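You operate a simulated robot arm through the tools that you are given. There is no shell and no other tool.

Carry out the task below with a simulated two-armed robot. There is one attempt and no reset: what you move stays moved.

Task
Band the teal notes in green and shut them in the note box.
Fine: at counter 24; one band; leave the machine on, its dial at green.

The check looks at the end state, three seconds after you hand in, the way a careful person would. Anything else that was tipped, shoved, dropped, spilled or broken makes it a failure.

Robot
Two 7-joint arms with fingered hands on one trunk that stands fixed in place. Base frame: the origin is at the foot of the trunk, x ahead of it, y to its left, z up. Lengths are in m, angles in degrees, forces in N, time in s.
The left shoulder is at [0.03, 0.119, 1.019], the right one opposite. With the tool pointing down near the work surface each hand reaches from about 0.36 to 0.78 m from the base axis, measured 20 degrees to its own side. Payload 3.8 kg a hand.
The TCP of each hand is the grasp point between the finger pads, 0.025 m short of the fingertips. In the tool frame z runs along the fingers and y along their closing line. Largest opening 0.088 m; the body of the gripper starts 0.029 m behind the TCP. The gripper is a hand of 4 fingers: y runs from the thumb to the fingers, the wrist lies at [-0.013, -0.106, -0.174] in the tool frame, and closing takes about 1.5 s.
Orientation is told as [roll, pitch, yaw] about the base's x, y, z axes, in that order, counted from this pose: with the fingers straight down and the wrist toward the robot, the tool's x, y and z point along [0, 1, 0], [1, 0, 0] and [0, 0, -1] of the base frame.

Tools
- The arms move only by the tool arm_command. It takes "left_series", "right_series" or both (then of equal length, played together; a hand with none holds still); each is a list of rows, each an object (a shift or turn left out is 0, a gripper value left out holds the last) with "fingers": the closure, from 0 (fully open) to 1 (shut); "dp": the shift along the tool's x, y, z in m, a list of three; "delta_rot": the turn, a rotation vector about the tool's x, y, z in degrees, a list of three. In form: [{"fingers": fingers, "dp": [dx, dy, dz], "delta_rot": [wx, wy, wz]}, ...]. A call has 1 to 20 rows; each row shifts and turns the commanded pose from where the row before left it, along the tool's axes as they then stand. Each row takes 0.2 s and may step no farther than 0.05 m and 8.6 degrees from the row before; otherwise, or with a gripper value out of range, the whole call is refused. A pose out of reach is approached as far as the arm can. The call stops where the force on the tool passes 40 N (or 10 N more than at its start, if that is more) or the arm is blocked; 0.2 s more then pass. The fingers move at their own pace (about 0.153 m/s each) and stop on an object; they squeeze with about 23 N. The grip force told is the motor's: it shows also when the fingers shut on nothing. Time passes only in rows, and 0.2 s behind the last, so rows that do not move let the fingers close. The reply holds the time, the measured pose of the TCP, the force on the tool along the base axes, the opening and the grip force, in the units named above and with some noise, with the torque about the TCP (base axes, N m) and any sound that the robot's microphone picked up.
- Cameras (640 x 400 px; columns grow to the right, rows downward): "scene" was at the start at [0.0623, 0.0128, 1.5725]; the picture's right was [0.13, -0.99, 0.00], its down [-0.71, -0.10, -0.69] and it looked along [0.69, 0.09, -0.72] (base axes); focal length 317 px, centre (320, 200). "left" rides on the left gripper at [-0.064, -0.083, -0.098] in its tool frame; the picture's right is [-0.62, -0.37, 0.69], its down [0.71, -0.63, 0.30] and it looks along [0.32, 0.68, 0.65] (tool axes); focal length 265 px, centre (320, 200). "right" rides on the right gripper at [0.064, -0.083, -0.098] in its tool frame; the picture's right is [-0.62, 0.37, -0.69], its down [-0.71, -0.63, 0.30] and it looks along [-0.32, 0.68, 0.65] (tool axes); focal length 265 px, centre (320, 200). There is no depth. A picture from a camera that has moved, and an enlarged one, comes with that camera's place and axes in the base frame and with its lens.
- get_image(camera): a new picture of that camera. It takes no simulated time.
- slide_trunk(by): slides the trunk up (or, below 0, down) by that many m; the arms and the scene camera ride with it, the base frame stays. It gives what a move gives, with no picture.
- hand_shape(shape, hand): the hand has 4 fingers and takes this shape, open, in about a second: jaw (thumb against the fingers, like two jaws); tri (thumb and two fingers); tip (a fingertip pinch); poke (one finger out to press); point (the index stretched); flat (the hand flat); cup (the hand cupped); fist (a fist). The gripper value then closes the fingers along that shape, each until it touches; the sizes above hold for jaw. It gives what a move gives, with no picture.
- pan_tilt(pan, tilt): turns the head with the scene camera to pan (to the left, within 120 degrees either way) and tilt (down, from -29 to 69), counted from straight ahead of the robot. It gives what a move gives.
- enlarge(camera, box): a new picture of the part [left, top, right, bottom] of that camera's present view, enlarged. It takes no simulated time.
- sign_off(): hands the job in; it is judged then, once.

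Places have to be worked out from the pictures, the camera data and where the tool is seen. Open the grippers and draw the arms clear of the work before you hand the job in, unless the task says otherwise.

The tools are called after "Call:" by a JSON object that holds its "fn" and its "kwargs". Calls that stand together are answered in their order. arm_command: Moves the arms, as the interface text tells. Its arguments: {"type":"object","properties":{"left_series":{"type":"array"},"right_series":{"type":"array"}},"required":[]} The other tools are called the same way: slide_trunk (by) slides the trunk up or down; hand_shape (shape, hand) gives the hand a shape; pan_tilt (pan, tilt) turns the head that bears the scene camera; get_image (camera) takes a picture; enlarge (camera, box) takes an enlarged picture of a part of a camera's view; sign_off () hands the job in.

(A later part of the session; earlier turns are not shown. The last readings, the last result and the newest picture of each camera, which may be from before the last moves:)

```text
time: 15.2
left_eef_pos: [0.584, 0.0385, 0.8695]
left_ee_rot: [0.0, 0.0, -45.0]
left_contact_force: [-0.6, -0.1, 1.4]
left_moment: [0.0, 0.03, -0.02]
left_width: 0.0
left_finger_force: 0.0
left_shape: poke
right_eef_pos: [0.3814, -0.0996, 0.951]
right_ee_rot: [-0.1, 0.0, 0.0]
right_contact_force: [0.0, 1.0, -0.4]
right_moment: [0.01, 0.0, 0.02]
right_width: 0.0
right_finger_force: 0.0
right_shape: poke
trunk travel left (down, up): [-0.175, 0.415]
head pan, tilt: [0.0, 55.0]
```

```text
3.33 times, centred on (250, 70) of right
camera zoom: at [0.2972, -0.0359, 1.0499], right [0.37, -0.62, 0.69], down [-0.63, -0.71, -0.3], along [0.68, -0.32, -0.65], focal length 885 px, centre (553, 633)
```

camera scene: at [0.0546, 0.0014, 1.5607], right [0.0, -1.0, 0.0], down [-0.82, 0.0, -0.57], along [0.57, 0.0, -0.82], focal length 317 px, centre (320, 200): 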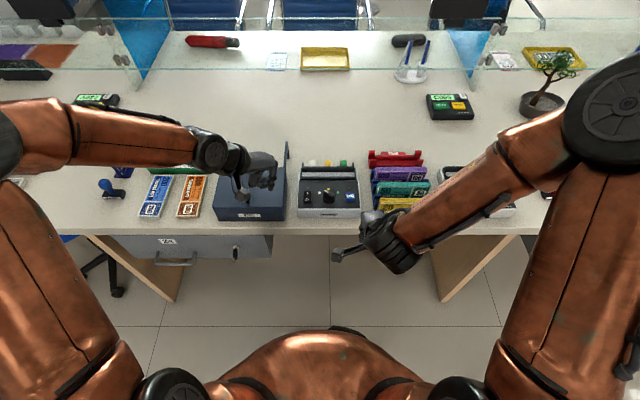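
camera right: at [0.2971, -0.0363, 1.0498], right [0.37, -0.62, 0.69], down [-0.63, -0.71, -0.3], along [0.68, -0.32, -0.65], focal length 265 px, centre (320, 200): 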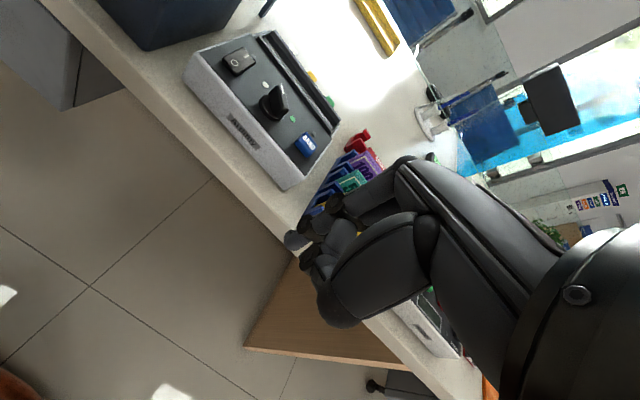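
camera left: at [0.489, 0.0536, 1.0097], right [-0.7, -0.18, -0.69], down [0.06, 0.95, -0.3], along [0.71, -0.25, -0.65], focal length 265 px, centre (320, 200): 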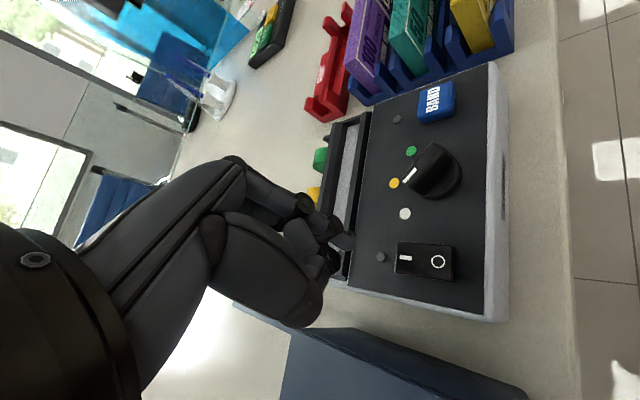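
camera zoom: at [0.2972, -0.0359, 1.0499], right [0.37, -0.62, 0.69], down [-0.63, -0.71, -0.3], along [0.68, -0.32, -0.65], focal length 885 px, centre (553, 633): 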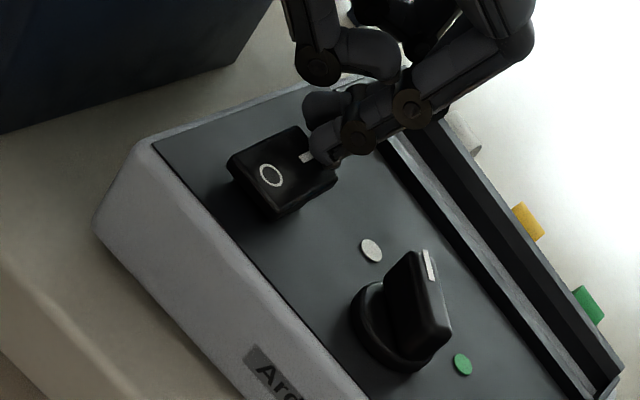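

The tip is just over the "I" end now. I press down slowly in 2 mm steps.

Call:
{"fn": "arm_command", "kwargs": {"left_series": [{"dp": [0, 0, 0.002]}, {"dp": [0, 0, 0.002]}, {"dp": [0, 0, 0.002]}, {"dp": [0, 0, 0.002]}]}}

Call:
{"fn": "enlarge", "kwargs": {"camera": "right", "box": [190, 10, 310, 130]}}

```text
time: 16.2
left_eef_pos: [0.5844, 0.0372, 0.8645]
left_ee_rot: [0.2, -0.4, -44.9]
left_contact_force: [-4.0, 0.4, 24.3]
left_moment: [-0.19, 0.28, -0.05]
left_width: 0.0001
left_finger_force: 0.0
left_shape: poke
right_eef_pos: [0.3781, -0.1007, 0.9531]
right_ee_rot: [0.0, -0.1, 0.1]
right_contact_force: [-0.2, -0.7, -0.6]
right_moment: [-0.03, 0.0, -0.03]
right_width: 0.0002
right_finger_force: 0.1
right_shape: poke
trunk travel left (down, up): [-0.175, 0.415]
head pan, tilt: [0.0, 55.0]
```

```text
3.33 times, centred on (250, 70) of right
camera zoom: at [0.295, -0.0358, 1.0508], right [0.37, -0.62, 0.69], down [-0.63, -0.71, -0.31], along [0.69, -0.32, -0.65], focal length 885 px, centre (553, 633)
```

zoom: 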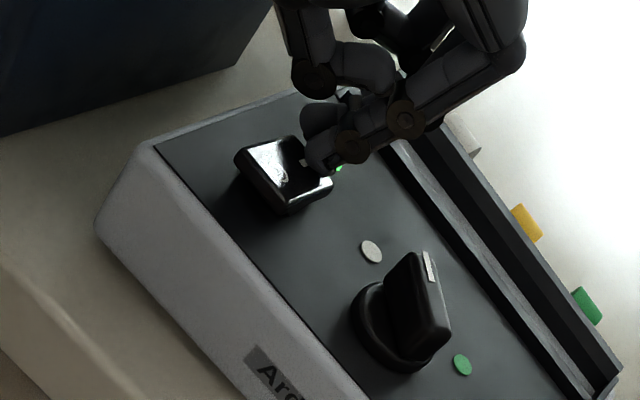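

The rocker has flipped and a green lamp lights beside it. I raise the left finger and check the switch.

Call:
{"fn": "arm_command", "kwargs": {"left_series": [{"dp": [0, 0, -0.02]}, {"dp": [0, 0, -0.03]}, {"dp": [-0.01, -0.04, -0.02]}, {"dp": [-0.01, -0.04, 0]}, {}]}}

Call:
{"fn": "get_image", "kwargs": {"camera": "left"}}

Call:
{"fn": "enlarge", "kwargs": {"camera": "scene", "box": [270, 140, 380, 225]}}

Call:
{"fn": "enlarge", "kwargs": {"camera": "right", "box": [170, 20, 350, 200]}}

```text
time: 17.4
left_eef_pos: [0.5122, 0.0806, 0.9315]
left_ee_rot: [0.0, 0.0, -44.9]
left_contact_force: [0.0, -0.1, 0.2]
left_moment: [0.02, 0.0, 0.0]
left_width: 0.0001
left_finger_force: 0.1
left_shape: poke
right_eef_pos: [0.381, -0.1013, 0.9526]
right_ee_rot: [0.0, -0.1, 0.0]
right_contact_force: [0.5, 0.0, -0.1]
right_moment: [-0.02, 0.01, 0.0]
right_width: 0.0
right_finger_force: 0.2
right_shape: poke
trunk travel left (down, up): [-0.175, 0.415]
head pan, tilt: [0.0, 55.0]
```

```text
taken
camera left: at [0.4087, 0.0942, 1.0295], right [-0.7, -0.18, -0.69], down [0.06, 0.95, -0.3], along [0.71, -0.25, -0.65], focal length 265 px, centre (320, 200)
```

left: 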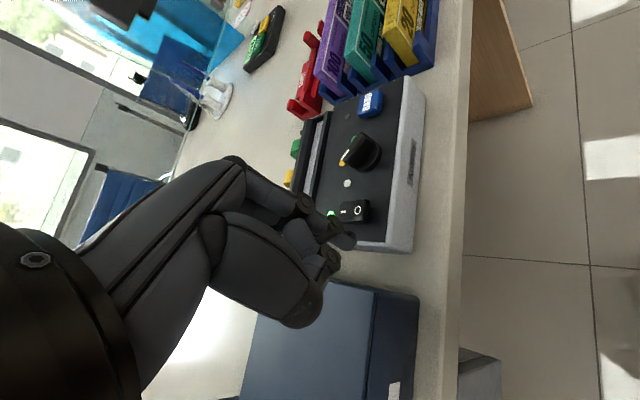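

```text
4.71 times, centred on (325, 182) of scene
camera zoom: at [0.0552, 0.0017, 1.5606], right [0.0, -1.0, 0.0], down [-0.82, 0.0, -0.57], along [0.57, 0.0, -0.82], focal length 1493 px, centre (296, 282)
```

zoom: 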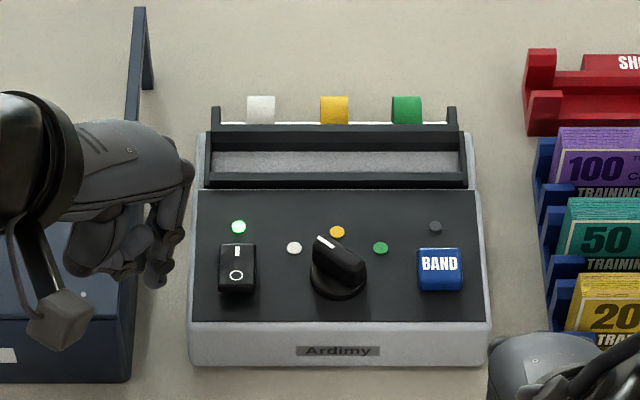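

```text
2.22 times, centred on (260, 110) of right
camera zoom: at [0.2976, -0.0361, 1.0497], right [0.37, -0.62, 0.69], down [-0.63, -0.71, -0.3], along [0.68, -0.32, -0.65], focal length 590 px, centre (453, 400)
```

zoom: 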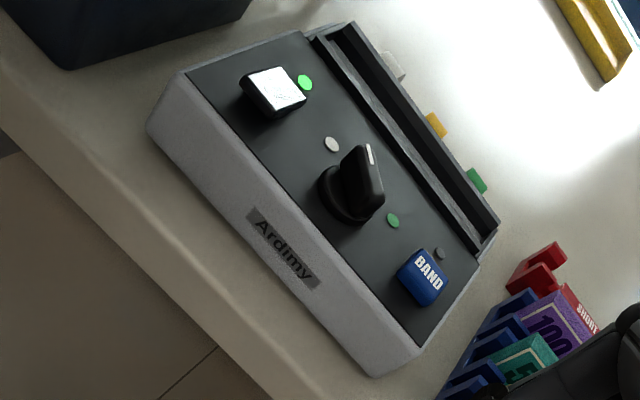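

Power is on. The dial centre works out to about [0.573, -0.0235], bar pointing at white (+48°), top near z 0.848; I'll turn it by pushing the pointer's side with the poke fingertip around an arc. First I hover the left tip just left of the dial.

Call:
{"fn": "arm_command", "kwargs": {"left_series": [{"dp": [-0.004, 0.031, 0.0]}, {"dp": [-0.004, 0.031, 0.015]}, {"dp": [-0.004, 0.032, 0.015]}, {}]}}

Call:
{"fn": "enlarge", "kwargs": {"camera": "left", "box": [280, 130, 480, 255]}}

Call:
{"fn": "enlarge", "kwargs": {"camera": "right", "box": [190, 10, 350, 170]}}

Call:
{"fn": "enlarge", "kwargs": {"camera": "scene", "box": [270, 140, 380, 225]}}

```text
time: 18.4
left_eef_pos: [0.5719, 0.0057, 0.9017]
left_ee_rot: [0.0, 0.0, -44.8]
left_contact_force: [0.0, 0.0, 0.7]
left_moment: [-0.02, -0.02, 0.01]
left_width: 0.0002
left_finger_force: 0.2
left_shape: poke
right_eef_pos: [0.3802, -0.1005, 0.9522]
right_ee_rot: [0.0, 0.0, 0.1]
right_contact_force: [0.6, -0.6, -0.1]
right_moment: [0.0, -0.01, 0.0]
right_width: 0.0
right_finger_force: 0.1
right_shape: poke
trunk travel left (down, up): [-0.175, 0.415]
head pan, tilt: [0.0, 55.0]
```

```text
3.20 times, centred on (380, 192) of left
camera zoom: at [0.4679, 0.0188, 1.0001], right [-0.7, -0.18, -0.69], down [0.06, 0.95, -0.3], along [0.71, -0.25, -0.65], focal length 849 px, centre (128, 224)
```

zoom: 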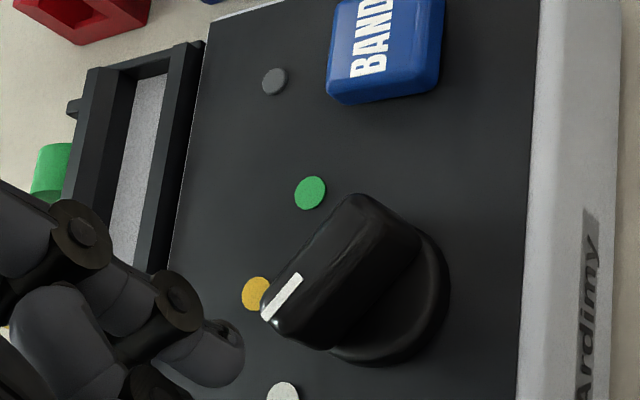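

```text
2.50 times, centred on (270, 90) of right
camera zoom: at [0.297, -0.0354, 1.0499], right [0.37, -0.62, 0.69], down [-0.63, -0.72, -0.3], along [0.68, -0.32, -0.65], focal length 664 px, centre (445, 475)
```

zoom: 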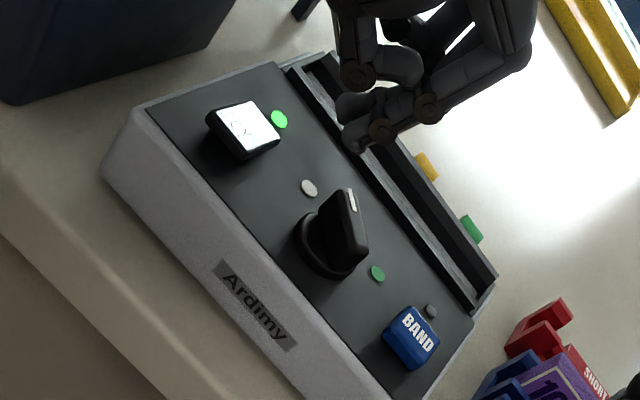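

```text
4.71 times, centred on (325, 182) of scene
camera zoom: at [0.0543, 0.0026, 1.5607], right [0.0, -1.0, 0.0], down [-0.82, 0.0, -0.57], along [0.57, 0.0, -0.82], focal length 1493 px, centre (296, 282)
```

zoom: 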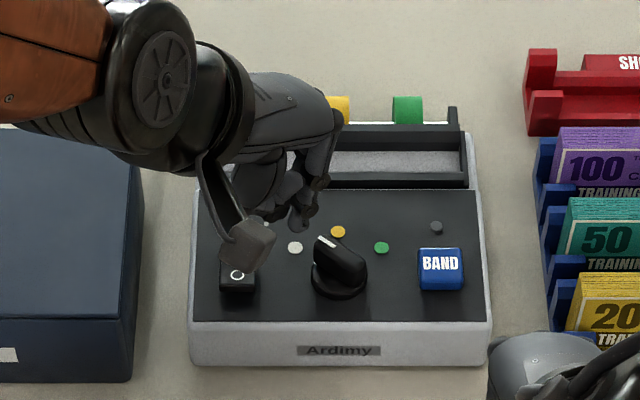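

The tip is over the free panel between switch and dial. I lower it beside the pointer, to about 1 cm above the panel.

Call:
{"fn": "arm_command", "kwargs": {"left_series": [{"dp": [0, 0, 0.015]}, {"dp": [0, 0, 0.014]}, {"dp": [0, 0, 0.01]}, {}]}}

Call:
{"fn": "enlarge", "kwargs": {"camera": "left", "box": [280, 130, 480, 255]}}

Call:
{"fn": "enlarge", "kwargs": {"camera": "right", "box": [190, 10, 350, 170]}}

```text
time: 19.4
left_eef_pos: [0.5709, 0.0061, 0.8611]
left_ee_rot: [0.0, 0.0, -44.9]
left_contact_force: [-0.2, 0.7, -0.2]
left_moment: [0.02, -0.02, 0.02]
left_width: 0.0
left_finger_force: 0.0
left_shape: poke
right_eef_pos: [0.3809, -0.0996, 0.9509]
right_ee_rot: [0.1, -0.1, 0.1]
right_contact_force: [-0.1, -1.1, 0.5]
right_moment: [0.02, 0.0, 0.01]
right_width: 0.0
right_finger_force: 0.1
right_shape: poke
trunk travel left (down, up): [-0.175, 0.415]
head pan, tilt: [0.0, 55.0]
```

```text
3.20 times, centred on (380, 192) of left
camera zoom: at [0.4677, 0.0191, 0.9602], right [-0.7, -0.18, -0.69], down [0.06, 0.95, -0.3], along [0.71, -0.25, -0.65], focal length 849 px, centre (128, 224)
```

zoom: 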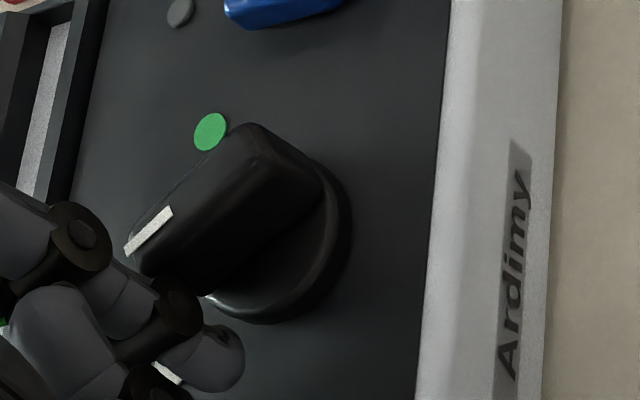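

```text
2.50 times, centred on (270, 90) of right
camera zoom: at [0.2972, -0.0358, 1.0498], right [0.37, -0.62, 0.69], down [-0.63, -0.71, -0.3], along [0.68, -0.32, -0.65], focal length 664 px, centre (445, 475)
```

zoom: 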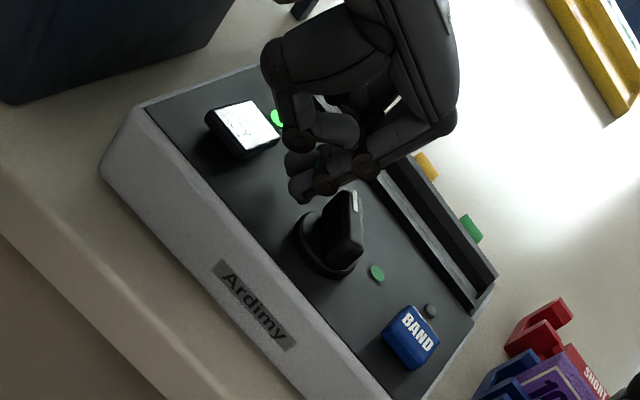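

The fingertip stands beside the pointer with a few mm gap. I push along the first half of the arc, toward yellow, and look.

Call:
{"fn": "arm_command", "kwargs": {"left_series": [{"dp": [-0.0018, 0.0069, 0]}, {"dp": [0.005, 0.0059, 0]}, {"dp": [0.0021, 0.0074, 0]}, {}]}}

Call:
{"fn": "enlarge", "kwargs": {"camera": "left", "box": [280, 130, 480, 255]}}

Call:
{"fn": "enlarge", "kwargs": {"camera": "right", "box": [190, 10, 350, 170]}}

Call:
{"fn": "enlarge", "kwargs": {"camera": "scene", "box": [270, 140, 380, 225]}}

```text
time: 20.4
left_eef_pos: [0.5905, -0.0039, 0.8612]
left_ee_rot: [0.0, -0.1, -44.9]
left_contact_force: [-1.5, -0.2, 0.8]
left_moment: [0.0, -0.02, 0.0]
left_width: 0.0
left_finger_force: 0.1
left_shape: poke
right_eef_pos: [0.3798, -0.1004, 0.9524]
right_ee_rot: [0.0, -0.1, 0.1]
right_contact_force: [0.6, 0.0, -0.5]
right_moment: [-0.04, 0.01, -0.01]
right_width: 0.0
right_finger_force: 0.1
right_shape: poke
trunk travel left (down, up): [-0.175, 0.415]
head pan, tilt: [0.0, 55.0]
```

```text
3.20 times, centred on (380, 192) of left
camera zoom: at [0.4863, 0.0091, 0.9598], right [-0.7, -0.18, -0.69], down [0.06, 0.95, -0.3], along [0.71, -0.25, -0.65], focal length 849 px, centre (128, 224)
```

zoom: 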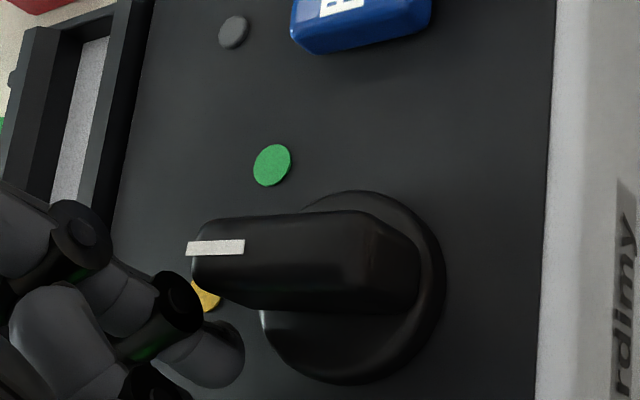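

```text
2.50 times, centred on (270, 90) of right
camera zoom: at [0.2973, -0.0358, 1.0498], right [0.37, -0.62, 0.69], down [-0.63, -0.71, -0.3], along [0.68, -0.32, -0.65], focal length 664 px, centre (445, 475)
```

zoom: 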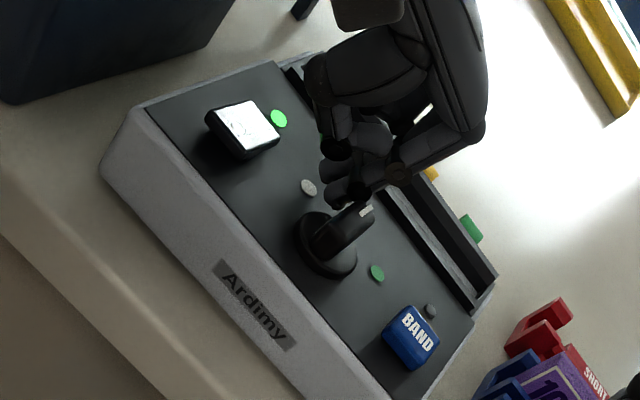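

```text
4.71 times, centred on (325, 182) of scene
camera zoom: at [0.0547, 0.0021, 1.5607], right [0.0, -1.0, 0.0], down [-0.82, 0.0, -0.57], along [0.57, 0.0, -0.82], focal length 1493 px, centre (296, 282)
```

zoom: 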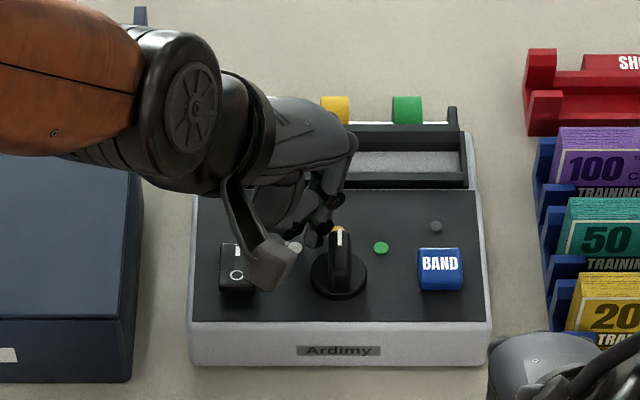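

The dial turned smoothly to yellow. I continue the arc toward green.

Call:
{"fn": "arm_command", "kwargs": {"left_series": [{"dp": [-0.001, 0.0076, 0]}, {"dp": [-0.0042, 0.0068, 0]}, {}]}}

Call:
{"fn": "enlarge", "kwargs": {"camera": "left", "box": [280, 130, 480, 255]}}

Call:
{"fn": "enlarge", "kwargs": {"camera": "scene", "box": [270, 140, 380, 225]}}

```text
time: 21.2
left_eef_pos: [0.5962, -0.017, 0.8618]
left_ee_rot: [0.0, -0.1, -45.0]
left_contact_force: [0.1, -0.7, 1.0]
left_moment: [-0.01, 0.01, 0.0]
left_width: 0.0002
left_finger_force: 0.1
left_shape: poke
right_eef_pos: [0.3807, -0.0996, 0.9521]
right_ee_rot: [-0.1, 0.0, 0.0]
right_contact_force: [-0.2, -0.1, 0.3]
right_moment: [0.01, 0.04, 0.0]
right_width: 0.0003
right_finger_force: 0.0
right_shape: poke
trunk travel left (down, up): [-0.175, 0.415]
head pan, tilt: [0.0, 55.0]
```

```text
3.20 times, centred on (380, 192) of left
camera zoom: at [0.4926, -0.0045, 0.9597], right [-0.7, -0.18, -0.69], down [0.06, 0.95, -0.3], along [0.71, -0.25, -0.65], focal length 849 px, centre (128, 224)
```

zoom: 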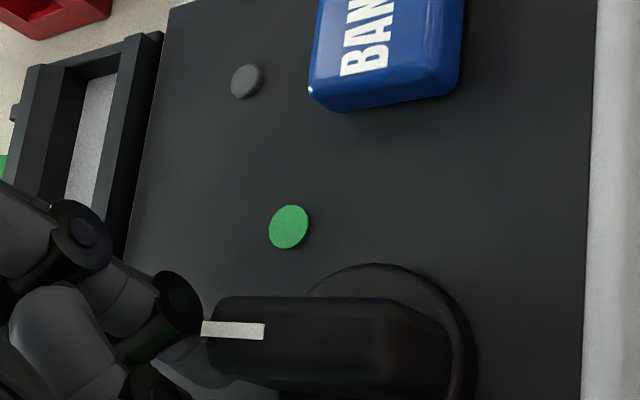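

```text
4.71 times, centred on (325, 182) of scene
camera zoom: at [0.0548, 0.0021, 1.5607], right [0.0, -1.0, 0.0], down [-0.82, 0.0, -0.57], along [0.57, 0.0, -0.82], focal length 1493 px, centre (296, 282)
```

zoom: 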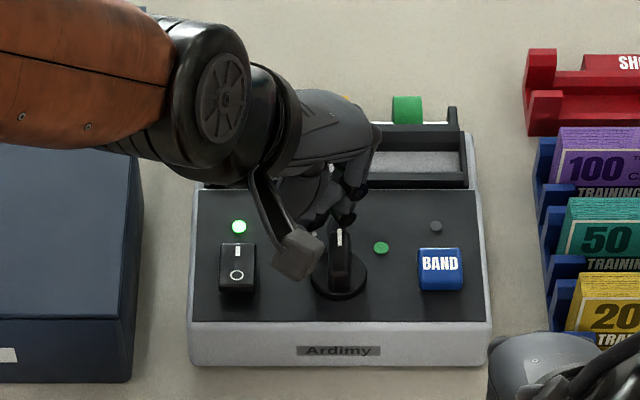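

The fingertip slipped past in front of the pointer end, leaving the dial at yellow, so my push radius was too large. I go round outward back to the left side, nearer the dial centre.

Call:
{"fn": "arm_command", "kwargs": {"left_series": [{"dp": [0.0042, 0.0042, 0]}, {"dp": [0.0085, -0.0085, 0]}, {"dp": [0.0085, -0.0085, 0]}, {"dp": [-0.0064, -0.0064, 0]}, {"dp": [-0.0064, -0.0064, 0]}, {}]}}

Call:
{"fn": "enlarge", "kwargs": {"camera": "left", "box": [280, 130, 480, 255]}}

Call:
{"fn": "enlarge", "kwargs": {"camera": "right", "box": [190, 10, 350, 170]}}

```text
time: 22.6
left_eef_pos: [0.5848, 0.0064, 0.8609]
left_ee_rot: [0.1, 0.0, -44.9]
left_contact_force: [0.0, 0.4, -0.1]
left_moment: [0.0, 0.01, -0.02]
left_width: 0.0004
left_finger_force: 0.1
left_shape: poke
right_eef_pos: [0.38, -0.1006, 0.9514]
right_ee_rot: [0.0, 0.1, 0.1]
right_contact_force: [0.8, 0.3, 0.1]
right_moment: [-0.02, 0.0, 0.0]
right_width: 0.0
right_finger_force: 0.0
right_shape: poke
trunk travel left (down, up): [-0.175, 0.415]
head pan, tilt: [0.0, 55.0]
```

```text
3.20 times, centred on (380, 192) of left
camera zoom: at [0.4806, 0.0193, 0.9588], right [-0.7, -0.18, -0.69], down [0.06, 0.95, -0.3], along [0.71, -0.25, -0.65], focal length 849 px, centre (128, 224)
```

zoom: 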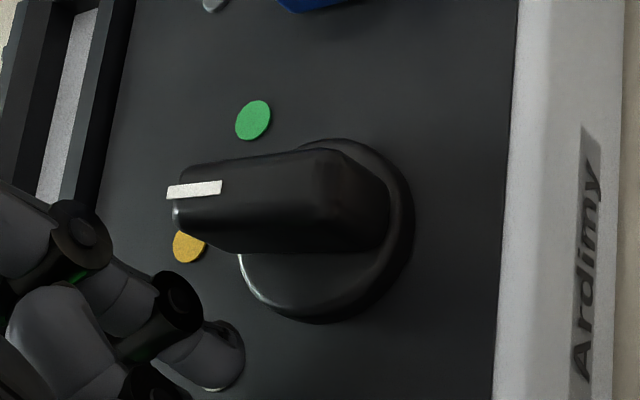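

```text
2.50 times, centred on (270, 90) of right
camera zoom: at [0.2974, -0.0359, 1.0498], right [0.37, -0.62, 0.69], down [-0.63, -0.71, -0.3], along [0.68, -0.32, -0.65], focal length 664 px, centre (445, 475)
```

zoom: 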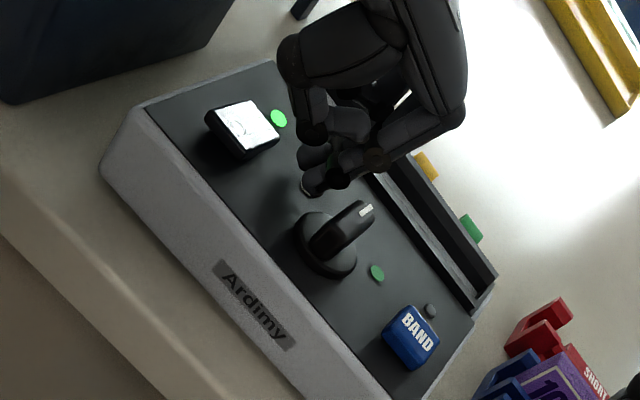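

The tip is back on the left side at mid-bar. I push right again with a tighter arc.

Call:
{"fn": "arm_command", "kwargs": {"left_series": [{"dp": [-0.005, 0.005, 0]}, {"dp": [-0.0045, 0.0045, 0]}, {"dp": [0.0005, 0.0055, 0]}, {"dp": [-0.001, 0.004, 0]}, {}]}}

Call:
{"fn": "enlarge", "kwargs": {"camera": "left", "box": [280, 130, 480, 255]}}

Call:
{"fn": "enlarge", "kwargs": {"camera": "right", "box": [190, 10, 350, 170]}}

Call:
{"fn": "enlarge", "kwargs": {"camera": "scene", "box": [270, 140, 380, 225]}}

```text
time: 23.8
left_eef_pos: [0.5911, -0.0141, 0.8601]
left_ee_rot: [0.0, 0.0, -44.8]
left_contact_force: [-0.3, 0.7, -0.4]
left_moment: [-0.02, 0.0, 0.02]
left_width: 0.0001
left_finger_force: 0.1
left_shape: poke
right_eef_pos: [0.3802, -0.0997, 0.9517]
right_ee_rot: [0.0, -0.1, 0.1]
right_contact_force: [0.1, 0.0, 0.1]
right_moment: [0.04, 0.0, 0.01]
right_width: 0.0
right_finger_force: 0.0
right_shape: poke
trunk travel left (down, up): [-0.175, 0.415]
head pan, tilt: [0.0, 55.0]
```

```text
3.20 times, centred on (380, 192) of left
camera zoom: at [0.4874, -0.0006, 0.9591], right [-0.7, -0.18, -0.69], down [0.06, 0.95, -0.3], along [0.71, -0.25, -0.65], focal length 849 px, centre (128, 224)
```

zoom: 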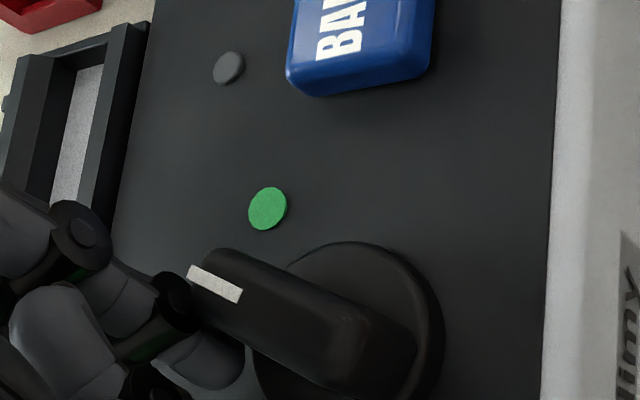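

```text
2.50 times, centred on (270, 90) of right
camera zoom: at [0.2973, -0.0358, 1.0498], right [0.37, -0.62, 0.69], down [-0.63, -0.71, -0.3], along [0.68, -0.32, -0.65], focal length 664 px, centre (445, 475)
```

zoom: 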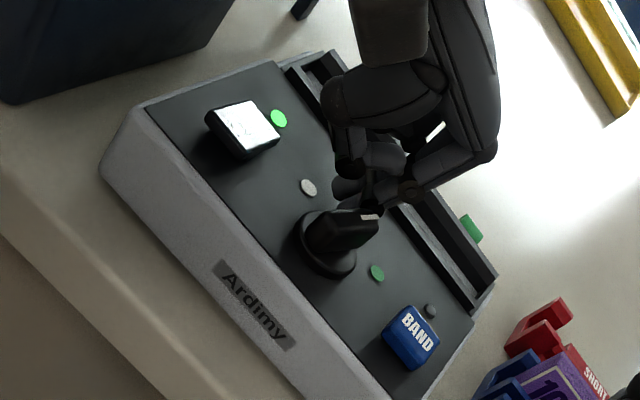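

```text
4.71 times, centred on (325, 182) of scene
camera zoom: at [0.0549, 0.0021, 1.5607], right [0.0, -1.0, 0.0], down [-0.82, 0.0, -0.57], along [0.57, 0.0, -0.82], focal length 1493 px, centre (296, 282)
```

zoom: 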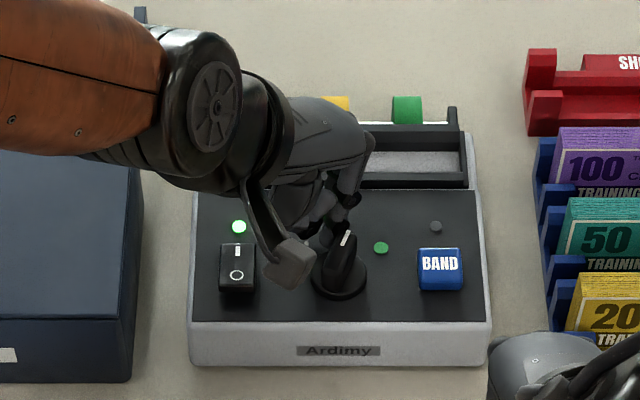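

The dial is now about a third of the way from yellow to green (-16°). I continue pushing right, slightly inward, in small steps.

Call:
{"fn": "arm_command", "kwargs": {"left_series": [{"dp": [-0.0023, 0.0019, 0]}, {"dp": [-0.0028, 0.0016, 0]}, {}]}}

Call:
{"fn": "enlarge", "kwargs": {"camera": "left", "box": [280, 130, 480, 255]}}

Call:
{"fn": "enlarge", "kwargs": {"camera": "scene", "box": [290, 150, 370, 220]}}

```text
time: 24.6
left_eef_pos: [0.5889, -0.0191, 0.862]
left_ee_rot: [0.0, 0.0, -45.0]
left_contact_force: [0.1, -0.5, -0.3]
left_moment: [-0.02, -0.03, 0.02]
left_width: 0.0001
left_finger_force: 0.1
left_shape: poke
right_eef_pos: [0.3813, -0.1008, 0.9526]
right_ee_rot: [0.0, 0.1, 0.0]
right_contact_force: [-0.4, -0.5, -0.7]
right_moment: [-0.01, -0.01, 0.0]
right_width: 0.0002
right_finger_force: 0.1
right_shape: poke
trunk travel left (down, up): [-0.175, 0.415]
head pan, tilt: [0.0, 55.0]
```

```text
3.20 times, centred on (380, 192) of left
camera zoom: at [0.486, -0.0069, 0.9598], right [-0.7, -0.18, -0.69], down [0.06, 0.95, -0.3], along [0.71, -0.25, -0.65], focal length 849 px, centre (128, 224)
```

zoom: 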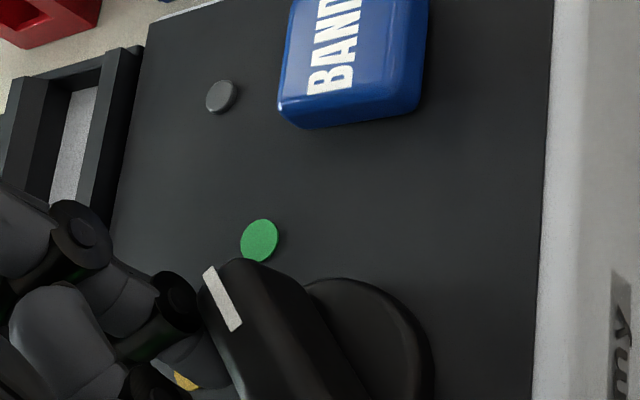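

```text
5.71 times, centred on (330, 185) of scene
camera zoom: at [0.0548, 0.002, 1.5607], right [0.0, -1.0, 0.0], down [-0.82, 0.0, -0.57], along [0.57, 0.0, -0.82], focal length 1813 px, centre (263, 286)
```

zoom: 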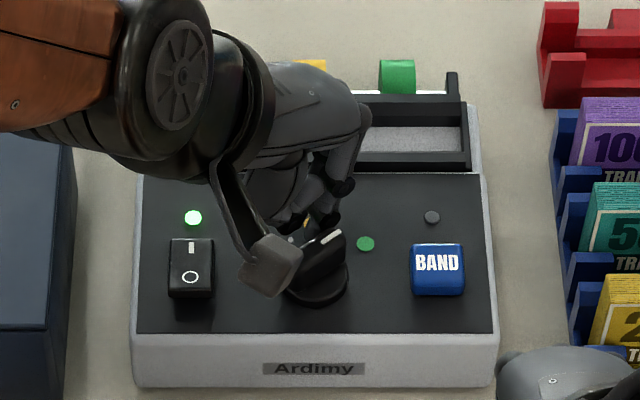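

The pointer now appears close to green. I lift the finger straight up and back off to see the dial unobstructed.

Call:
{"fn": "arm_command", "kwargs": {"left_series": [{"dp": [0.001, -0.001, -0.02]}, {"dp": [0, 0, -0.03]}, {"dp": [0, -0.04, -0.02]}, {"dp": [0, -0.04, 0]}, {"dp": [0, -0.04, 0]}, {}]}}

Call:
{"fn": "enlarge", "kwargs": {"camera": "left", "box": [300, 80, 440, 260]}}

Call:
{"fn": "enlarge", "kwargs": {"camera": "scene", "box": [290, 150, 370, 220]}}

Call:
{"fn": "enlarge", "kwargs": {"camera": "right", "box": [190, 20, 350, 180]}}

```text
time: 26.0
left_eef_pos: [0.5055, 0.0647, 0.9318]
left_ee_rot: [0.0, 0.1, -45.0]
left_contact_force: [-0.3, -0.4, 0.4]
left_moment: [-0.01, -0.01, 0.0]
left_width: 0.0
left_finger_force: 0.0
left_shape: poke
right_eef_pos: [0.3804, -0.1001, 0.9507]
right_ee_rot: [-0.1, -0.1, 0.1]
right_contact_force: [-0.7, -0.2, 0.3]
right_moment: [0.01, 0.0, -0.01]
right_width: 0.0
right_finger_force: 0.0
right_shape: poke
trunk travel left (down, up): [-0.175, 0.415]
head pan, tilt: [0.0, 55.0]
```

```text
2.22 times, centred on (370, 170) of left
camera zoom: at [0.4023, 0.0782, 1.03], right [-0.7, -0.18, -0.69], down [0.06, 0.95, -0.3], along [0.71, -0.25, -0.65], focal length 590 px, centre (209, 267)
```

zoom: 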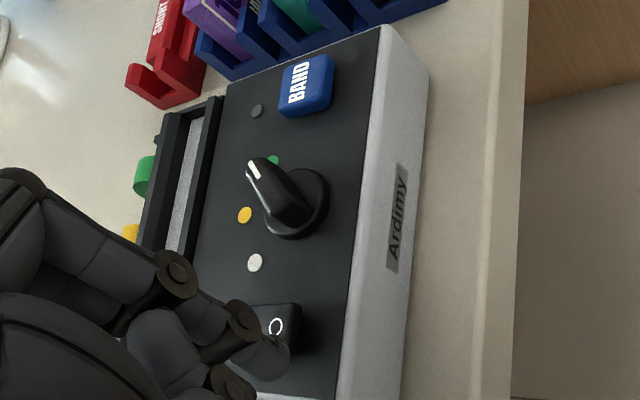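

```text
5.71 times, centred on (330, 185) of scene
camera zoom: at [0.0553, 0.0013, 1.5606], right [0.0, -1.0, 0.0], down [-0.82, 0.0, -0.57], along [0.57, 0.0, -0.82], focal length 1813 px, centre (263, 286)
```

zoom: 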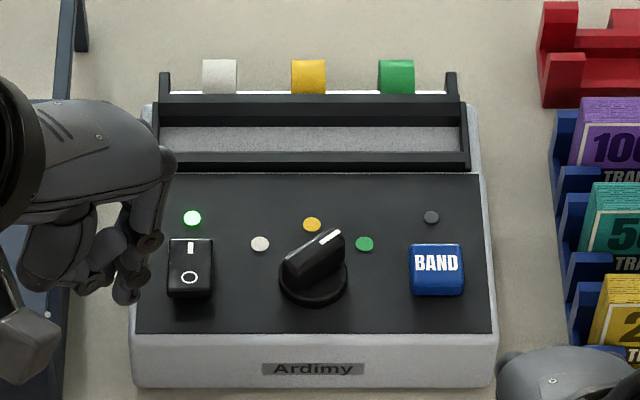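

```text
2.50 times, centred on (270, 100) of right
camera zoom: at [0.2977, -0.0364, 1.0497], right [0.37, -0.62, 0.69], down [-0.63, -0.71, -0.3], along [0.68, -0.32, -0.65], focal length 664 px, centre (445, 450)
```

zoom: 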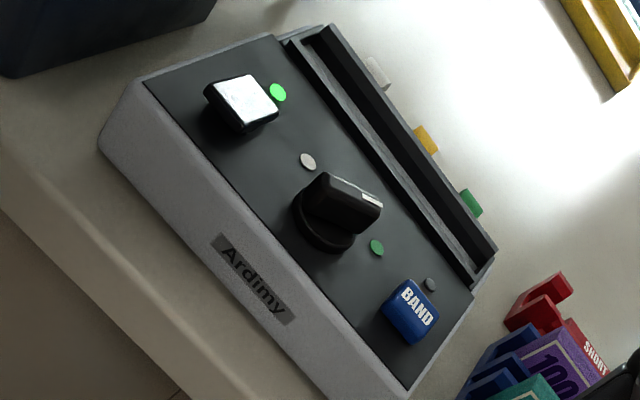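

With the finger away, the pointer mirrors its starting pose exactly onto the green dot, and power is lit. I move the left hand for a closer steep look at the bander's slot and the teal notes.

Call:
{"fn": "arm_command", "kwargs": {"left_series": [{"dp": [0.012, 0.012, -0.03]}, {"dp": [0.02, 0.012, -0.03]}, {"dp": [0.02, 0.012, -0.01]}, {"dp": [0.015, 0.005, 0]}, {}]}}

Call:
{"fn": "get_image", "kwargs": {"camera": "left"}}

Call:
{"fn": "enlarge", "kwargs": {"camera": "left", "box": [340, 60, 520, 240]}}

```text
time: 27.2
left_eef_pos: [0.5824, 0.0841, 1.002]
left_ee_rot: [0.0, -0.1, -45.0]
left_contact_force: [-0.3, -0.3, -0.5]
left_moment: [0.01, -0.01, 0.02]
left_width: 0.0002
left_finger_force: 0.0
left_shape: poke
right_eef_pos: [0.3796, -0.0987, 0.952]
right_ee_rot: [0.0, 0.0, 0.0]
right_contact_force: [-1.0, -0.4, -0.1]
right_moment: [-0.01, -0.02, 0.02]
right_width: 0.0002
right_finger_force: 0.0
right_shape: poke
trunk travel left (down, up): [-0.175, 0.415]
head pan, tilt: [0.0, 55.0]
```

```text
taken
camera left: at [0.4783, 0.0981, 1.0993], right [-0.7, -0.18, -0.69], down [0.06, 0.95, -0.3], along [0.71, -0.25, -0.65], focal length 265 px, centre (320, 200)
```

left: 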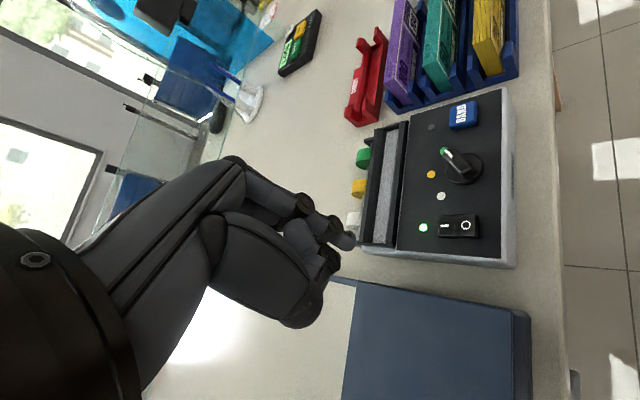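

```text
2.22 times, centred on (430, 150) of left
camera zoom: at [0.4783, 0.0981, 1.0993], right [-0.7, -0.18, -0.69], down [0.06, 0.95, -0.3], along [0.71, -0.25, -0.65], focal length 590 px, centre (76, 311)
```

zoom: 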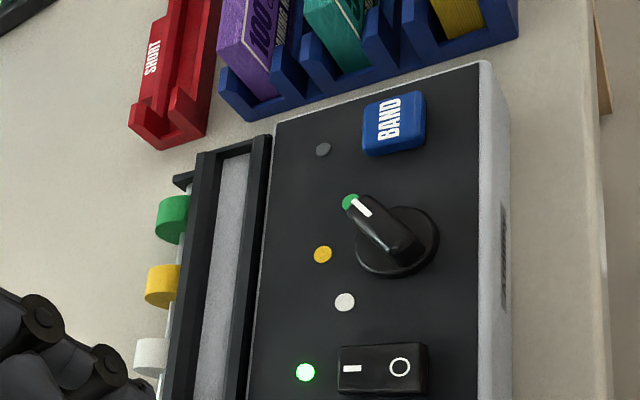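

The slot is a black-walled trough behind the panel. I enlarge it more for its inner edges.

Call:
{"fn": "enlarge", "kwargs": {"camera": "left", "box": [345, 110, 425, 260]}}

Call:
{"fn": "enlarge", "kwargs": {"camera": "scene", "box": [290, 150, 370, 190]}}

Call:
{"fn": "enlarge", "kwargs": {"camera": "left", "box": [380, 0, 530, 110]}}

Call:
{"fn": "enlarge", "kwargs": {"camera": "right", "box": [250, 20, 350, 130]}}

```text
2.67 times, centred on (385, 185) of left
camera zoom: at [0.4783, 0.0981, 1.0993], right [-0.7, -0.18, -0.69], down [0.06, 0.95, -0.3], along [0.71, -0.25, -0.65], focal length 708 px, centre (147, 240)
```

zoom: 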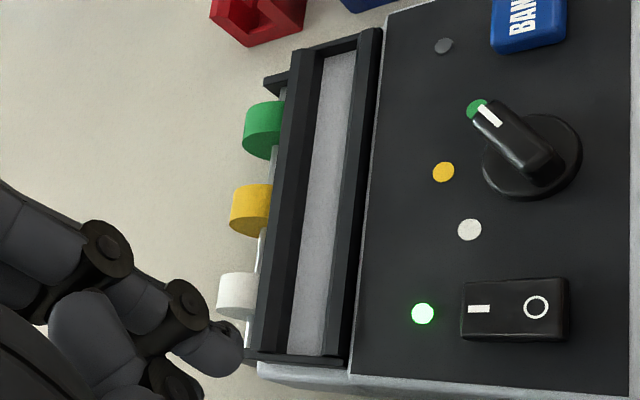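

```text
8.00 times, centred on (330, 170) of scene
camera zoom: at [0.0546, 0.0018, 1.5607], right [0.0, -1.0, 0.0], down [-0.82, 0.0, -0.57], along [0.57, 0.0, -0.82], focal length 2539 px, centre (240, 440)
```

zoom: 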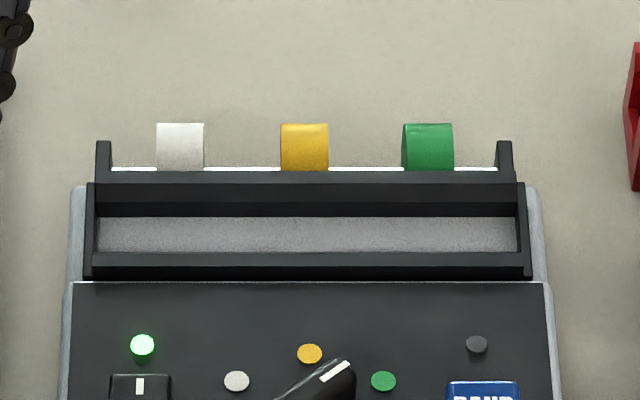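

```text
3.64 times, centred on (455, 55) of left
camera zoom: at [0.4783, 0.0981, 1.0993], right [-0.7, -0.18, -0.69], down [0.06, 0.95, -0.3], along [0.71, -0.25, -0.65], focal length 965 px, centre (-171, 727)
```

zoom: 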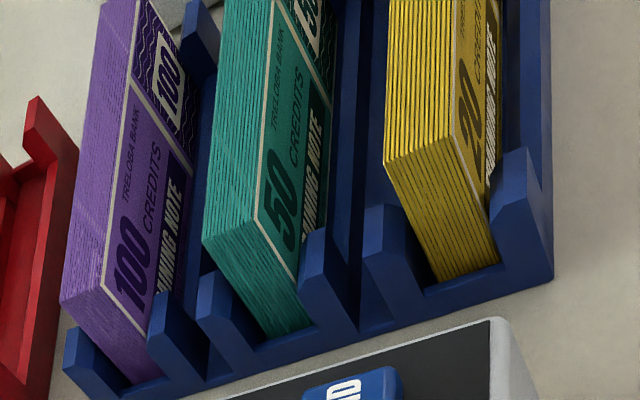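

```text
3.64 times, centred on (300, 75) of right
camera zoom: at [0.2972, -0.036, 1.0499], right [0.37, -0.62, 0.69], down [-0.63, -0.71, -0.3], along [0.68, -0.32, -0.65], focal length 965 px, centre (393, 654)
```

zoom: 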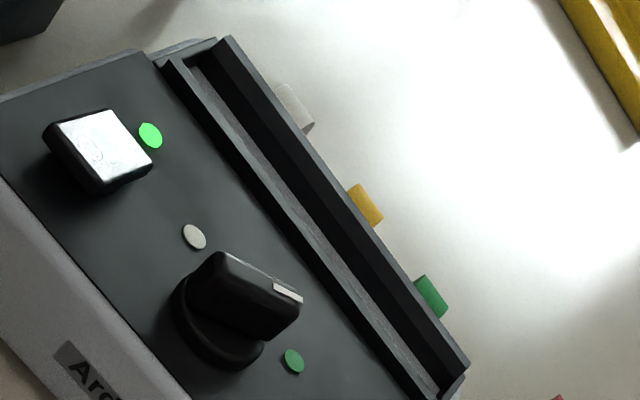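

The slot is about 0.158 x 0.033 m inside with roughly 2 cm walls; the teal bundle (about 0.152 x 0.018 m on top, centre near [0.598, -0.233], top z 0.857) stands on its long edge and will stand in it the same way. I return the right hand to jaw, half closed, and carry it above the rack.

Call:
{"fn": "hand_shape", "kwargs": {"shape": "jaw", "hand": "right"}}

Call:
{"fn": "arm_command", "kwargs": {"right_series": [{"dp": [-0.02, 0.02, -0.025], "fingers": 0.5}, {"dp": [-0.03, 0.04, -0.025]}, {"dp": [-0.03, 0.045, 0]}, {"dp": [-0.03, 0.045, 0]}, {"dp": [-0.023, 0.045, 0]}, {"dp": [0, 0.023, 0]}, {}]}}

Call:
{"fn": "get_image", "kwargs": {"camera": "right"}}

Call:
{"fn": "enlarge", "kwargs": {"camera": "left", "box": [340, 0, 540, 130]}}

Call:
{"fn": "enlarge", "kwargs": {"camera": "scene", "box": [350, 90, 480, 230]}}

```text
time: 28.1
left_eef_pos: [0.5826, 0.0845, 1.0008]
left_ee_rot: [0.0, 0.1, -45.0]
left_contact_force: [0.7, -0.4, 1.1]
left_moment: [-0.03, -0.01, 0.0]
left_width: 0.0002
left_finger_force: 0.0
left_shape: poke
right_eef_pos: [0.381, -0.1005, 0.952]
right_ee_rot: [0.0, 0.0, 0.1]
right_contact_force: [-0.2, 0.1, -0.3]
right_moment: [0.0, 0.0, 0.0]
right_width: 0.0879
right_finger_force: 0.1
right_shape: jaw
trunk travel left (down, up): [-0.175, 0.415]
head pan, tilt: [0.0, 55.0]
```

```text
refused: row 2 steps farther than a row can; nothing moved
```

```text
taken
camera right: at [0.2973, -0.0358, 1.0498], right [0.37, -0.62, 0.69], down [-0.63, -0.71, -0.3], along [0.68, -0.32, -0.65], focal length 265 px, centre (320, 200)
```

right: 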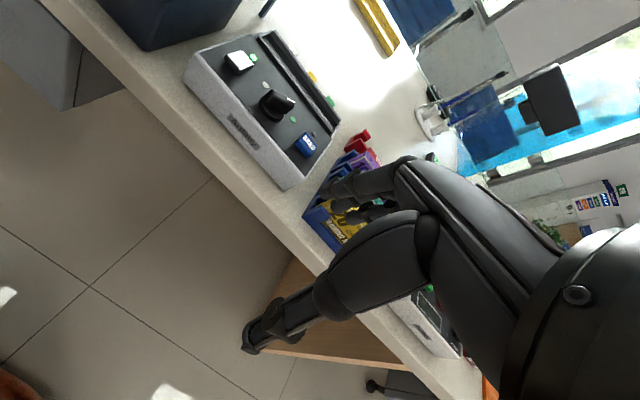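

```text
3.08 times, centred on (440, 65) of left
camera zoom: at [0.4782, 0.0982, 1.099], right [-0.7, -0.18, -0.69], down [0.06, 0.95, -0.3], along [0.71, -0.25, -0.65], focal length 817 px, centre (-49, 615)
```

zoom: 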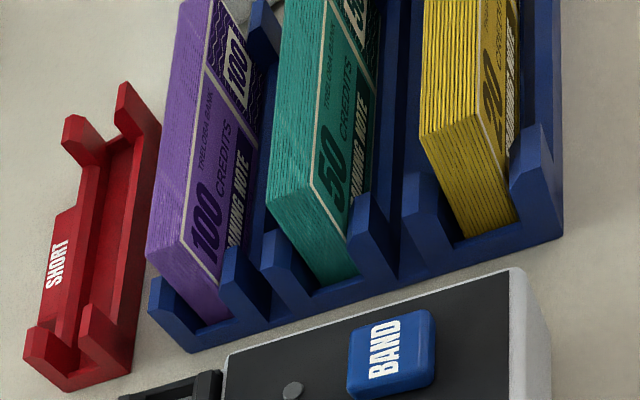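

```text
2.86 times, centred on (415, 160) of scene
camera zoom: at [0.0548, 0.002, 1.5607], right [0.0, -1.0, 0.0], down [-0.82, 0.0, -0.57], along [0.57, 0.0, -0.82], focal length 907 px, centre (49, 314)
```

zoom: 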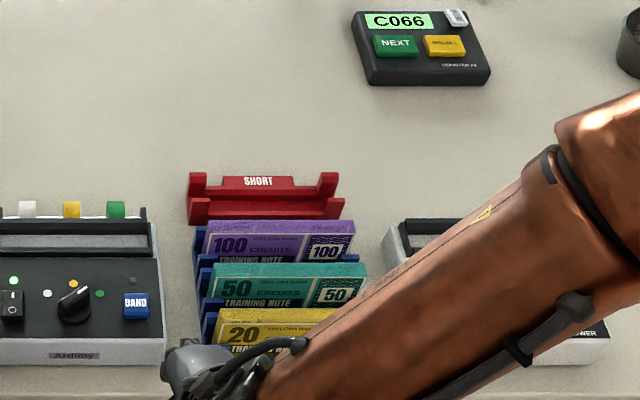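

The step was a hair too long, so nothing moved. I repeat the move with shorter rows.

Call:
{"fn": "arm_command", "kwargs": {"right_series": [{"dp": [-0.01, 0.01, -0.03], "fingers": 0.5}, {"dp": [-0.02, 0.035, -0.02]}, {"dp": [-0.022, 0.037, 0]}, {"dp": [-0.022, 0.037, 0]}, {"dp": [-0.022, 0.037, 0]}, {"dp": [-0.022, 0.037, 0]}, {"dp": [-0.015, 0.025, 0]}, {}]}}

Call:
{"fn": "get_image", "kwargs": {"camera": "right"}}

Call:
{"fn": "enlarge", "kwargs": {"camera": "left", "box": [340, 0, 540, 130]}}

Call:
{"fn": "enlarge", "kwargs": {"camera": "scene", "box": [350, 90, 480, 230]}}

```text
time: 29.9
left_eef_pos: [0.5824, 0.0837, 1.001]
left_ee_rot: [0.0, -0.1, -44.9]
left_contact_force: [-0.1, 0.7, -0.5]
left_moment: [0.02, 0.04, -0.02]
left_width: 0.0
left_finger_force: 0.0
left_shape: poke
right_eef_pos: [0.5989, -0.2331, 1.0]
right_ee_rot: [0.0, 0.1, 0.0]
right_contact_force: [-0.1, 0.1, -0.5]
right_moment: [-0.02, -0.05, 0.0]
right_width: 0.0442
right_finger_force: 0.0
right_shape: jaw
trunk travel left (down, up): [-0.175, 0.415]
head pan, tilt: [0.0, 55.0]
```

```text
taken
camera right: at [0.5151, -0.1685, 1.0981], right [0.37, -0.62, 0.69], down [-0.63, -0.71, -0.3], along [0.68, -0.32, -0.65], focal length 265 px, centre (320, 200)
```

right: 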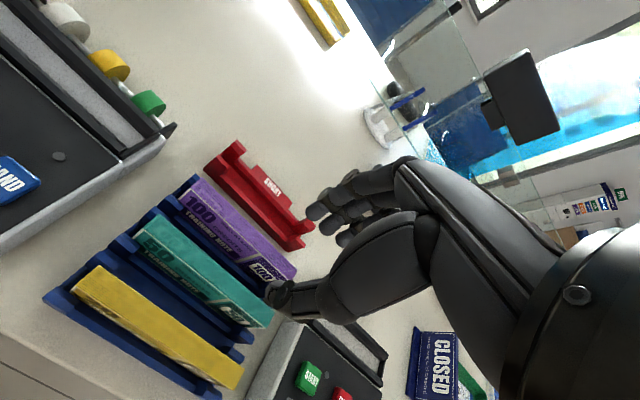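

```text
3.08 times, centred on (440, 65) of left
camera zoom: at [0.478, 0.0982, 1.0991], right [-0.7, -0.18, -0.69], down [0.06, 0.95, -0.3], along [0.71, -0.25, -0.65], focal length 817 px, centre (-49, 615)
```

zoom: 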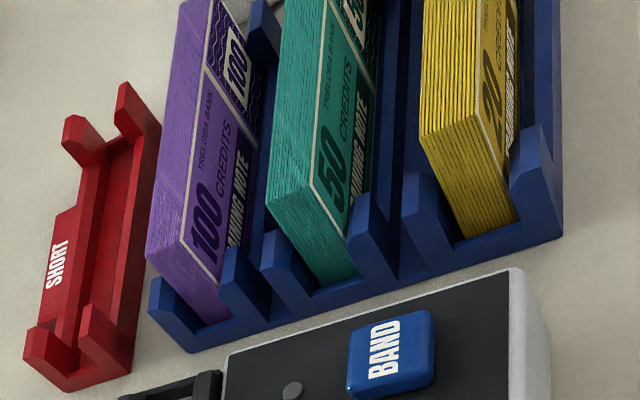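

```text
2.86 times, centred on (415, 160) of scene
camera zoom: at [0.0545, 0.0021, 1.5607], right [0.0, -1.0, 0.0], down [-0.82, 0.0, -0.57], along [0.57, 0.0, -0.82], focal length 907 px, centre (49, 314)
```

zoom: 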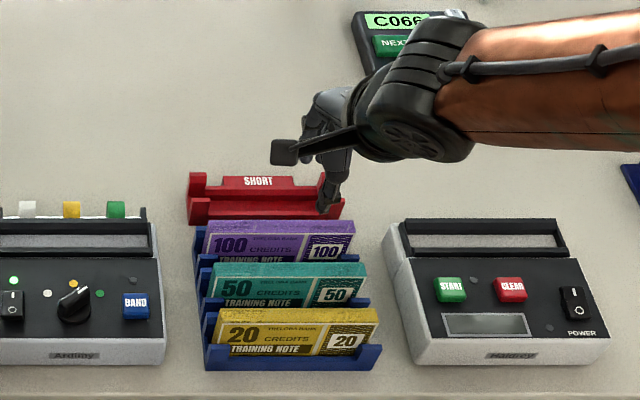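

The hand is above the rack with a 44 mm opening. I enlarge the right camera's view to fix the teal bundle's position against the hand.

Call:
{"fn": "enlarge", "kwargs": {"camera": "right", "box": [40, 140, 360, 400]}}

```text
1.54 times, centred on (200, 270) of right
camera zoom: at [0.5151, -0.1685, 1.0981], right [0.37, -0.62, 0.69], down [-0.63, -0.71, -0.3], along [0.68, -0.32, -0.65], focal length 408 px, centre (505, 92)
```

zoom: 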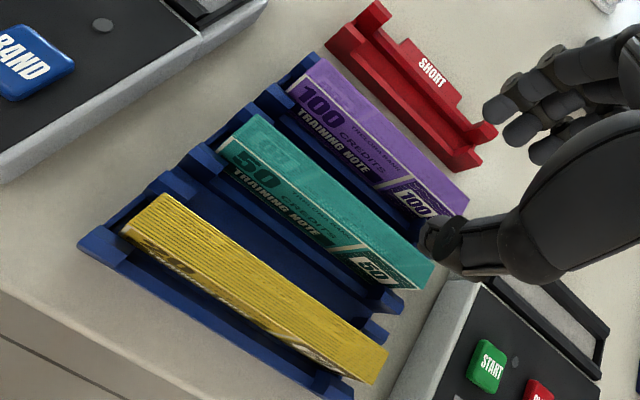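

The teal bundle's centre comes out at about [0.603, -0.234], top near z 0.85. I shift 4 mm forward and lower the open jaw to just above the bundle tops, then recheck.

Call:
{"fn": "arm_command", "kwargs": {"right_series": [{"dp": [0, 0.004, 0.04]}, {"dp": [0, 0, 0.04]}, {"dp": [0, 0, 0.02]}, {}]}}

Call:
{"fn": "enlarge", "kwargs": {"camera": "right", "box": [40, 140, 400, 400]}}

Call:
{"fn": "enlarge", "kwargs": {"camera": "left", "box": [340, 0, 540, 130]}}

Call:
{"fn": "enlarge", "kwargs": {"camera": "scene", "box": [360, 120, 460, 220]}}

```text
time: 30.9
left_eef_pos: [0.5811, 0.0839, 1.0007]
left_ee_rot: [0.1, 0.1, -44.9]
left_contact_force: [0.1, 0.0, -0.3]
left_moment: [0.01, -0.02, 0.02]
left_width: 0.0002
left_finger_force: 0.0
left_shape: poke
right_eef_pos: [0.603, -0.2327, 0.8996]
right_ee_rot: [0.1, 0.0, 0.0]
right_contact_force: [-0.7, 0.0, -0.3]
right_moment: [0.0, -0.02, -0.03]
right_width: 0.0446
right_finger_force: 0.0
right_shape: jaw
trunk travel left (down, up): [-0.175, 0.415]
head pan, tilt: [0.0, 55.0]
```

```text
1.54 times, centred on (220, 270) of right
camera zoom: at [0.5202, -0.1678, 0.9974], right [0.37, -0.62, 0.69], down [-0.63, -0.71, -0.3], along [0.68, -0.32, -0.65], focal length 408 px, centre (474, 92)
```

zoom: 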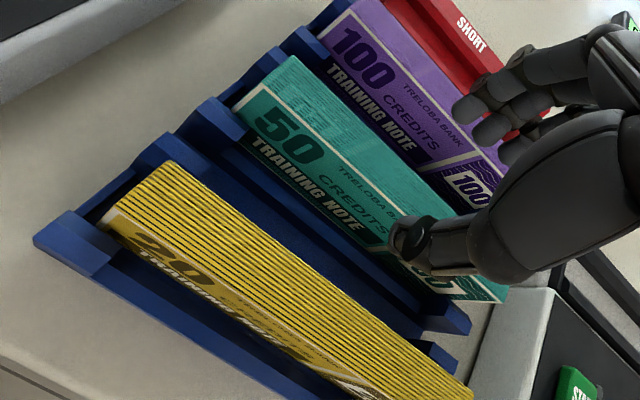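

```text
3.08 times, centred on (440, 65) of left
camera zoom: at [0.4782, 0.0982, 1.0991], right [-0.7, -0.18, -0.69], down [0.06, 0.95, -0.3], along [0.71, -0.25, -0.65], focal length 817 px, centre (-49, 615)
```

zoom: 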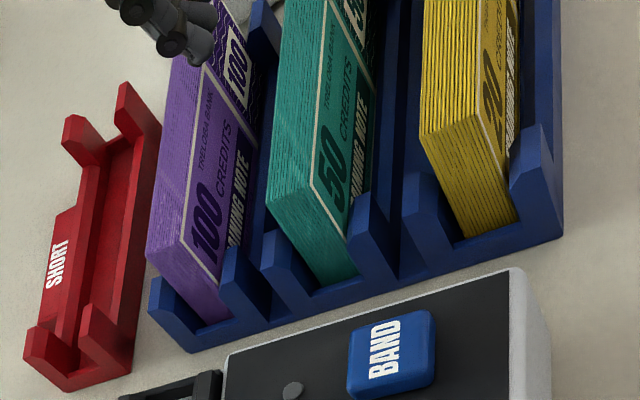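

```text
4.00 times, centred on (410, 170) of scene
camera zoom: at [0.0547, 0.002, 1.5607], right [0.0, -1.0, 0.0], down [-0.82, 0.0, -0.57], along [0.57, 0.0, -0.82], focal length 1269 px, centre (-40, 320)
```

zoom: 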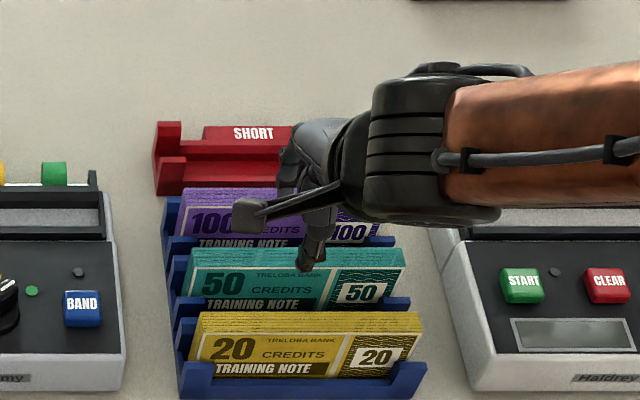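

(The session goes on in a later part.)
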